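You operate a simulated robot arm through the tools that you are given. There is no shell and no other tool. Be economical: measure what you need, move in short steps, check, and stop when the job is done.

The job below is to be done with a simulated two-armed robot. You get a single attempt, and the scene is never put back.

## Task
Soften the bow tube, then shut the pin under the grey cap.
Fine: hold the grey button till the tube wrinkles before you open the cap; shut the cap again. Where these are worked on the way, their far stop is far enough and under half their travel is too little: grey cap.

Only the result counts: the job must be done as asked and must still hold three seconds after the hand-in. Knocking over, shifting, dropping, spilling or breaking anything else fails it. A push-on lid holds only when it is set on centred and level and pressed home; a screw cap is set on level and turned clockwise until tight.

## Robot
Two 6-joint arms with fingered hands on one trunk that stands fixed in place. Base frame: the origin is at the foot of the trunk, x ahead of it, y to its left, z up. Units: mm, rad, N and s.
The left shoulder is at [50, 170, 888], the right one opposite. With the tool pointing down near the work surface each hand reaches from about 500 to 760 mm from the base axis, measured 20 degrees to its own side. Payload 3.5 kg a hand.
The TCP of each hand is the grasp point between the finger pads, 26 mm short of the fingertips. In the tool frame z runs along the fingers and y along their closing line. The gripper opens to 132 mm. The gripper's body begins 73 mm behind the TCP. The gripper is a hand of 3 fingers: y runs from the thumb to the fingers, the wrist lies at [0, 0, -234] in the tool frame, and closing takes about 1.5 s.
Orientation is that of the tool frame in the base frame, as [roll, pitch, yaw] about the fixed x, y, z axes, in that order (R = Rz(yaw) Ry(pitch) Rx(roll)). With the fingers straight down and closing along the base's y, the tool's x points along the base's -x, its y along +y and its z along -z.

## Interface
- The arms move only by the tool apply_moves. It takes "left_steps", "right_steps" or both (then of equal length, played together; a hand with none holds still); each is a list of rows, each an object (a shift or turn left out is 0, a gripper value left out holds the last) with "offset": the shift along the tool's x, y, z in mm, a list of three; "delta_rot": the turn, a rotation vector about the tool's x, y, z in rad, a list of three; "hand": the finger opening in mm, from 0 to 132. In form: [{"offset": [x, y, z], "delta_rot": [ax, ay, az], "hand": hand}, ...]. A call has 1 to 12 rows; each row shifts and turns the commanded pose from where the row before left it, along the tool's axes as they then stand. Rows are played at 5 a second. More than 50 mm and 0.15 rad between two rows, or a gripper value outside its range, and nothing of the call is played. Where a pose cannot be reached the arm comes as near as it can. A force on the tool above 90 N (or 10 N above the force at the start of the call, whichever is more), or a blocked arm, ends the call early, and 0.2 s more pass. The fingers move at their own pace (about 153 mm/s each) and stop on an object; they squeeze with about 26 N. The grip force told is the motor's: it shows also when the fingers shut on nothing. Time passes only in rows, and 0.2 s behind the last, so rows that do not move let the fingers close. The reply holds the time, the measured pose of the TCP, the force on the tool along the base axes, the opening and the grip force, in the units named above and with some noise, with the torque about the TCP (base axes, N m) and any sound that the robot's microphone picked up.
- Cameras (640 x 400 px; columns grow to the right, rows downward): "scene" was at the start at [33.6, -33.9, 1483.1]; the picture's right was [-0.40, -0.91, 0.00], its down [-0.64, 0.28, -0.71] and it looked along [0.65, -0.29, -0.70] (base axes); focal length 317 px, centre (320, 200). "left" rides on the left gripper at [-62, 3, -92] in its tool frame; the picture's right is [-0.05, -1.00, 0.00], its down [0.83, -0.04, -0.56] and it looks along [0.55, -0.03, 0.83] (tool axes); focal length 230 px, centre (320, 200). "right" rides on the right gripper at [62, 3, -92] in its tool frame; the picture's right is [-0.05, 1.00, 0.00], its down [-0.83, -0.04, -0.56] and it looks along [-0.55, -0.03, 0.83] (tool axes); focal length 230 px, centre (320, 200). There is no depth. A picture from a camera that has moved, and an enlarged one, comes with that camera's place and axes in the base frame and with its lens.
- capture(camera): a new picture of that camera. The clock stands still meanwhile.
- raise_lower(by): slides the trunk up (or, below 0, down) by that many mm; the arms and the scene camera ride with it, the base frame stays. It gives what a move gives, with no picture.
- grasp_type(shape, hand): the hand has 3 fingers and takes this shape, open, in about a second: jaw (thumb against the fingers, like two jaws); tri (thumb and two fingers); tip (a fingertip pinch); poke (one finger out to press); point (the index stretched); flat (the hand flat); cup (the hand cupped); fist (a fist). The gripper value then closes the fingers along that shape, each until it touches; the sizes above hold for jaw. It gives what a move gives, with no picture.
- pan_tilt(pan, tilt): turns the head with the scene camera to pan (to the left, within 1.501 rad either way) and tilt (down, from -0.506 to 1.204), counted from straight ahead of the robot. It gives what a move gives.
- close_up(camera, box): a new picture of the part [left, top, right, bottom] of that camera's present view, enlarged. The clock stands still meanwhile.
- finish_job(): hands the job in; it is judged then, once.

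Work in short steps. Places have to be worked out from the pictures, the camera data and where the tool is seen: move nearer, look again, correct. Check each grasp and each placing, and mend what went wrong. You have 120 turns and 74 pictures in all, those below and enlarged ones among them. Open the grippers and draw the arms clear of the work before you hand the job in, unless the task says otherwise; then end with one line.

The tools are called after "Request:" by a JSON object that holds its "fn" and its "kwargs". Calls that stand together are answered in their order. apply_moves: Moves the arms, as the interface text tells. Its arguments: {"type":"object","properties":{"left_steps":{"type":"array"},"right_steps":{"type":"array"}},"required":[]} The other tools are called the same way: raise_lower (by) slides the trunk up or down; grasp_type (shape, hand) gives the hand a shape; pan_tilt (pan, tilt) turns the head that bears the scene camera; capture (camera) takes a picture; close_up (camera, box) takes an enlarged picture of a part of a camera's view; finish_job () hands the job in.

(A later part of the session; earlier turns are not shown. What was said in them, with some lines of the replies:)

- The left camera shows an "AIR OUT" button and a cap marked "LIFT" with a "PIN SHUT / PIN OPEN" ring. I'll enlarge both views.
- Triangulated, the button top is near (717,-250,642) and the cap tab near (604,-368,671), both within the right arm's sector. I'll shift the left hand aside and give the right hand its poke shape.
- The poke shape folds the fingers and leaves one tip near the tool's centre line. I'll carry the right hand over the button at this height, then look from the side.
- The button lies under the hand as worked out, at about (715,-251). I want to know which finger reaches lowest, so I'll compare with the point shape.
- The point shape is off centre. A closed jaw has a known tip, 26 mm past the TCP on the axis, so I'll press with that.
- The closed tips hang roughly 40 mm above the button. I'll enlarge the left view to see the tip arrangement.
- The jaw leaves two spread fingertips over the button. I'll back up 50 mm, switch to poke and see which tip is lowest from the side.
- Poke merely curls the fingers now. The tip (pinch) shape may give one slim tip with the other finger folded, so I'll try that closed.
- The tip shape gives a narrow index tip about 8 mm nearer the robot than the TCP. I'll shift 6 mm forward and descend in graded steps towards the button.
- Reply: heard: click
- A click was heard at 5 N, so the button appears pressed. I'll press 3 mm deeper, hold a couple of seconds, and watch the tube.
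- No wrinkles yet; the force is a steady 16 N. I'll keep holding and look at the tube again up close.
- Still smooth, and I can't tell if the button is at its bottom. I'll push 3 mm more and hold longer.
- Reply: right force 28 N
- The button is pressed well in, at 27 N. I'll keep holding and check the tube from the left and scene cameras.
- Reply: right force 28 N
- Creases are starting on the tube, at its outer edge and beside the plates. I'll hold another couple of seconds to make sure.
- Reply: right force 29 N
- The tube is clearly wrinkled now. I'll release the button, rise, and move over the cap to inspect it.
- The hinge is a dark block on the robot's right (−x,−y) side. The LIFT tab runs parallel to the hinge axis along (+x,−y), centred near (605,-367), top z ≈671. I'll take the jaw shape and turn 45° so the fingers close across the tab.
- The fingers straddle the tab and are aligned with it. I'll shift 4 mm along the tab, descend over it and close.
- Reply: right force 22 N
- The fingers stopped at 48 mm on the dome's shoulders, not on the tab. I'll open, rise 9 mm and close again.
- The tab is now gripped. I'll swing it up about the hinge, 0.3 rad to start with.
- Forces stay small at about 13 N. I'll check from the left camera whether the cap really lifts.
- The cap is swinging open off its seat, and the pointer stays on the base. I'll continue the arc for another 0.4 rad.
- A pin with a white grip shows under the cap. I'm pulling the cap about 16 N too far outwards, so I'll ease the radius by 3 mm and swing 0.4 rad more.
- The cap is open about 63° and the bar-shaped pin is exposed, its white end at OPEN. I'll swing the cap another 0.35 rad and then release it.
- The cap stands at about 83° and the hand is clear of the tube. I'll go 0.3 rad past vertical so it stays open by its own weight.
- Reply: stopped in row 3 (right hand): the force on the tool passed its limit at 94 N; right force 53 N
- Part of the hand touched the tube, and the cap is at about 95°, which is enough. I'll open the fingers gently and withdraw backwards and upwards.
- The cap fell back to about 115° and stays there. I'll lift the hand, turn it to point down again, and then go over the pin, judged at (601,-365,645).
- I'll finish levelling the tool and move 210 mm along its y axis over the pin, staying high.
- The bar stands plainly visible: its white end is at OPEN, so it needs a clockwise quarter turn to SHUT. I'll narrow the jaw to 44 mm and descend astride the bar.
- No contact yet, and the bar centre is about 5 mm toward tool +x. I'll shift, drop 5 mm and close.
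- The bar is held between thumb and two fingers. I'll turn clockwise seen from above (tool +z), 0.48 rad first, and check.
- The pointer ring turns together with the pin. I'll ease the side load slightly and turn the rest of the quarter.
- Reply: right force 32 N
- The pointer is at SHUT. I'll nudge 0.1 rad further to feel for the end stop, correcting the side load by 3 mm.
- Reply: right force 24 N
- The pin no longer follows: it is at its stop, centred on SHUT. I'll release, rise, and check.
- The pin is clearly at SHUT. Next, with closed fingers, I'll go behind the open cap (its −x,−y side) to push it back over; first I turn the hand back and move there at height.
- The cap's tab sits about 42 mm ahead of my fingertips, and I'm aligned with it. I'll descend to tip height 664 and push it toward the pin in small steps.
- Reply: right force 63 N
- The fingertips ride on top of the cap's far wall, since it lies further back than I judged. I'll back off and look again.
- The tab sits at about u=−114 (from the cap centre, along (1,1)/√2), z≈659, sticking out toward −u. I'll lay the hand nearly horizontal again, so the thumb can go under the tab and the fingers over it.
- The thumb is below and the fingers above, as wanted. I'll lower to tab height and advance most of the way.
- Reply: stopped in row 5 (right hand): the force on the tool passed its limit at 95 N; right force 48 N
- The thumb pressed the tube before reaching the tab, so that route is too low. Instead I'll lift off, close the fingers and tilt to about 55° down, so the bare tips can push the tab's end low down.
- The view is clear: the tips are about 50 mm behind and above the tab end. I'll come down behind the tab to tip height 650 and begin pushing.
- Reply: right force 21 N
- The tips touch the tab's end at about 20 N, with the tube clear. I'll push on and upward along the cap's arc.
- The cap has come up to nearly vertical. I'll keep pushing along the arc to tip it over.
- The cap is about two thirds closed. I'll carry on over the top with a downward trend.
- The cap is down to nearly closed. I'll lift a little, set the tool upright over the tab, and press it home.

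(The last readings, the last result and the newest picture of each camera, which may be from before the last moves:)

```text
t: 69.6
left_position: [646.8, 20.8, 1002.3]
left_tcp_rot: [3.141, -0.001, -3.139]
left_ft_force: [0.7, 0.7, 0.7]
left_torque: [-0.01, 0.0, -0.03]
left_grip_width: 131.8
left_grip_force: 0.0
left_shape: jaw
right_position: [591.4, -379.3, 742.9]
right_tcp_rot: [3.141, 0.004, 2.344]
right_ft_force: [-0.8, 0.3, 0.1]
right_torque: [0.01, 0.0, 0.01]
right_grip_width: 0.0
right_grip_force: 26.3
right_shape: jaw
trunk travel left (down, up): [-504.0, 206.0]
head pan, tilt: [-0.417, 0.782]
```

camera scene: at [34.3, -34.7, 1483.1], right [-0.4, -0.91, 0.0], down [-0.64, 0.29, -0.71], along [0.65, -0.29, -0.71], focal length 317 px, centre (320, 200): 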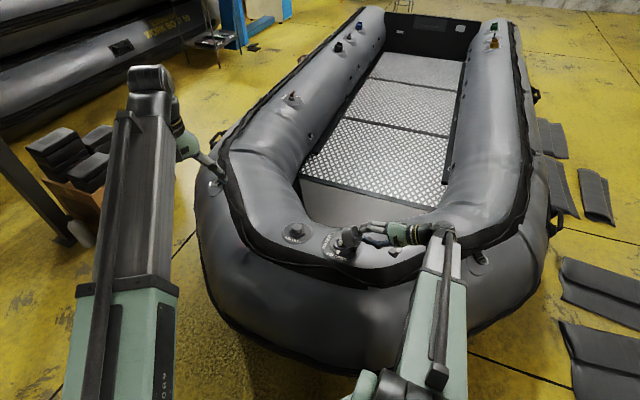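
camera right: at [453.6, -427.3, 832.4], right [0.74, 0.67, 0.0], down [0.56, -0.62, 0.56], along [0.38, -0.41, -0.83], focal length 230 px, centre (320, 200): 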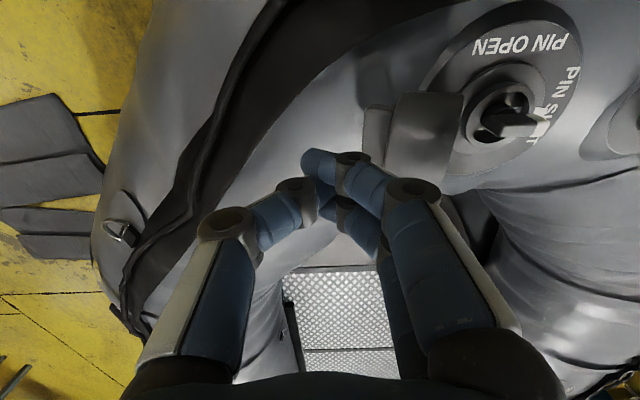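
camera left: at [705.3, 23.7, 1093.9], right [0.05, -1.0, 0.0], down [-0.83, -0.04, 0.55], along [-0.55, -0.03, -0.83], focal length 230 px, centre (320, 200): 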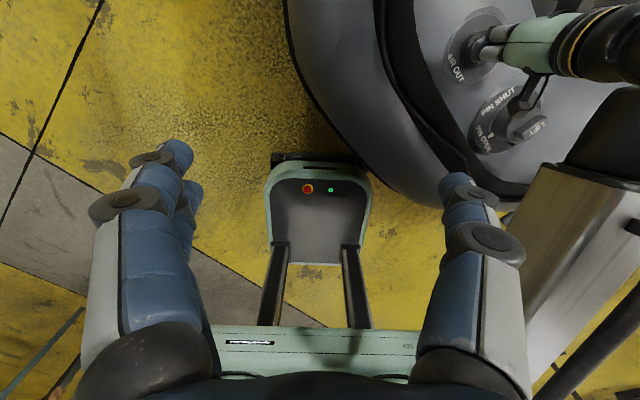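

Now I'll move over the tab centre and press down in small steps.

Request:
{"fn": "apply_moves", "kwargs": {"right_steps": [{"offset": [3.3, 22.6, 0]}, {"offset": [0, 0, 35]}, {"offset": [0, 0, 8]}, {"offset": [0, 0, 4]}, {"offset": [0, 0, 3]}, {"offset": [0, 0, 3]}]}}

Request:
{"fn": "close_up", "kwargs": {"camera": "left", "box": [430, 60, 590, 160]}}

```text
t: 71.0
left_position: [643.3, 23.0, 1004.3]
left_tcp_rot: [-3.14, 0.004, -3.139]
left_ft_force: [-1.3, -0.5, -0.7]
left_torque: [-0.01, -0.04, 0.01]
left_grip_width: 132.2
left_grip_force: 0.0
left_shape: jaw
right_position: [608.3, -359.0, 698.7]
right_tcp_rot: [3.135, 0.016, 2.345]
right_ft_force: [12.3, 8.6, 69.1]
right_torque: [-0.13, 0.75, -0.09]
right_grip_width: 0.0
right_grip_force: 26.0
right_shape: jaw
trunk travel left (down, up): [-504.0, 206.0]
head pan, tilt: [-0.417, 0.782]
```

```text
4.00 times, centred on (510, 110) of left
camera zoom: at [703.3, 26.6, 1095.8], right [0.05, -1.0, 0.0], down [-0.83, -0.04, 0.55], along [-0.55, -0.03, -0.83], focal length 920 px, centre (-440, 560)
```

zoom: 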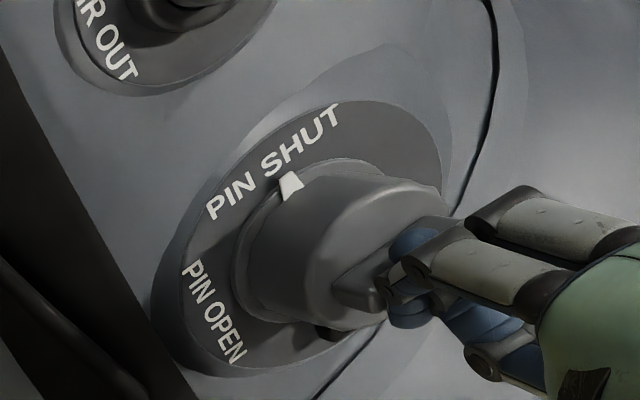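

The cap took 69 N and looks seated. I'll lift off and draw the right arm clear, then inspect.

Request:
{"fn": "apply_moves", "kwargs": {"right_steps": [{"offset": [0, 0, -20]}, {"offset": [0, 0, -45]}, {"offset": [0, 0, -45]}, {"offset": [0, 0, -45]}, {"offset": [0, -45, -10], "hand": 100}, {"offset": [0, -45, 0]}, {"offset": [0, -45, 0]}, {"offset": [0, -45, 0]}, {"offset": [0, -45, 0]}]}}

Request:
{"fn": "close_up", "kwargs": {"camera": "left", "box": [430, 60, 590, 160]}}

Request:
{"fn": "close_up", "kwargs": {"camera": "scene", "box": [240, 200, 400, 300]}}

```text
t: 73.0
left_position: [646.3, 21.3, 1003.0]
left_tcp_rot: [3.14, 0.0, -3.139]
left_ft_force: [-0.4, -0.5, -0.4]
left_torque: [-0.02, -0.01, -0.02]
left_grip_width: 132.0
left_grip_force: 0.1
left_shape: jaw
right_position: [444.3, -517.6, 852.7]
right_tcp_rot: [3.14, 0.001, 2.346]
right_ft_force: [0.5, 1.0, 0.8]
right_torque: [-0.01, -0.02, 0.01]
right_grip_width: 100.0
right_grip_force: 0.2
right_shape: jaw
trunk travel left (down, up): [-504.0, 206.0]
head pan, tilt: [-0.417, 0.782]
```

```text
4.00 times, centred on (510, 110) of left
camera zoom: at [706.2, 23.9, 1093.3], right [0.05, -1.0, 0.0], down [-0.83, -0.04, 0.56], along [-0.55, -0.03, -0.83], focal length 920 px, centre (-440, 560)
```

zoom: 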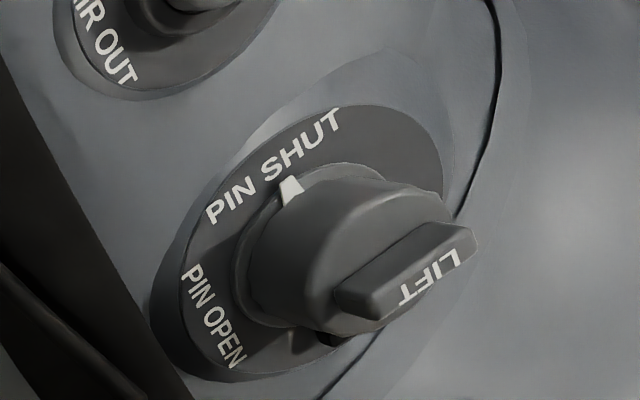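

```text
4.00 times, centred on (320, 250) of scene
camera zoom: at [33.5, -34.0, 1483.1], right [-0.4, -0.91, 0.0], down [-0.64, 0.28, -0.71], along [0.65, -0.29, -0.7], focal length 1266 px, centre (320, 0)
```

zoom: 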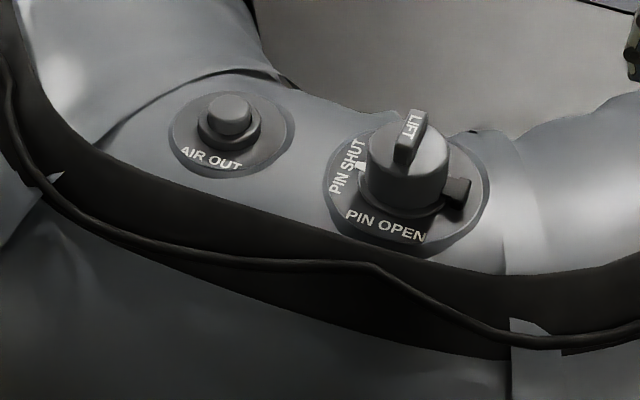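

The cap is back exactly as at the start, the pointer is at SHUT, the tube is wrinkled, and both hands are open and clear. Handing in.

Request:
{"fn": "finish_job", "kwargs": {}}

```text
The job is handed in.
```

The bow tube is softened until it wrinkled, the pin is turned to SHUT, and the grey cap is closed and pressed home again; the job is handed in.
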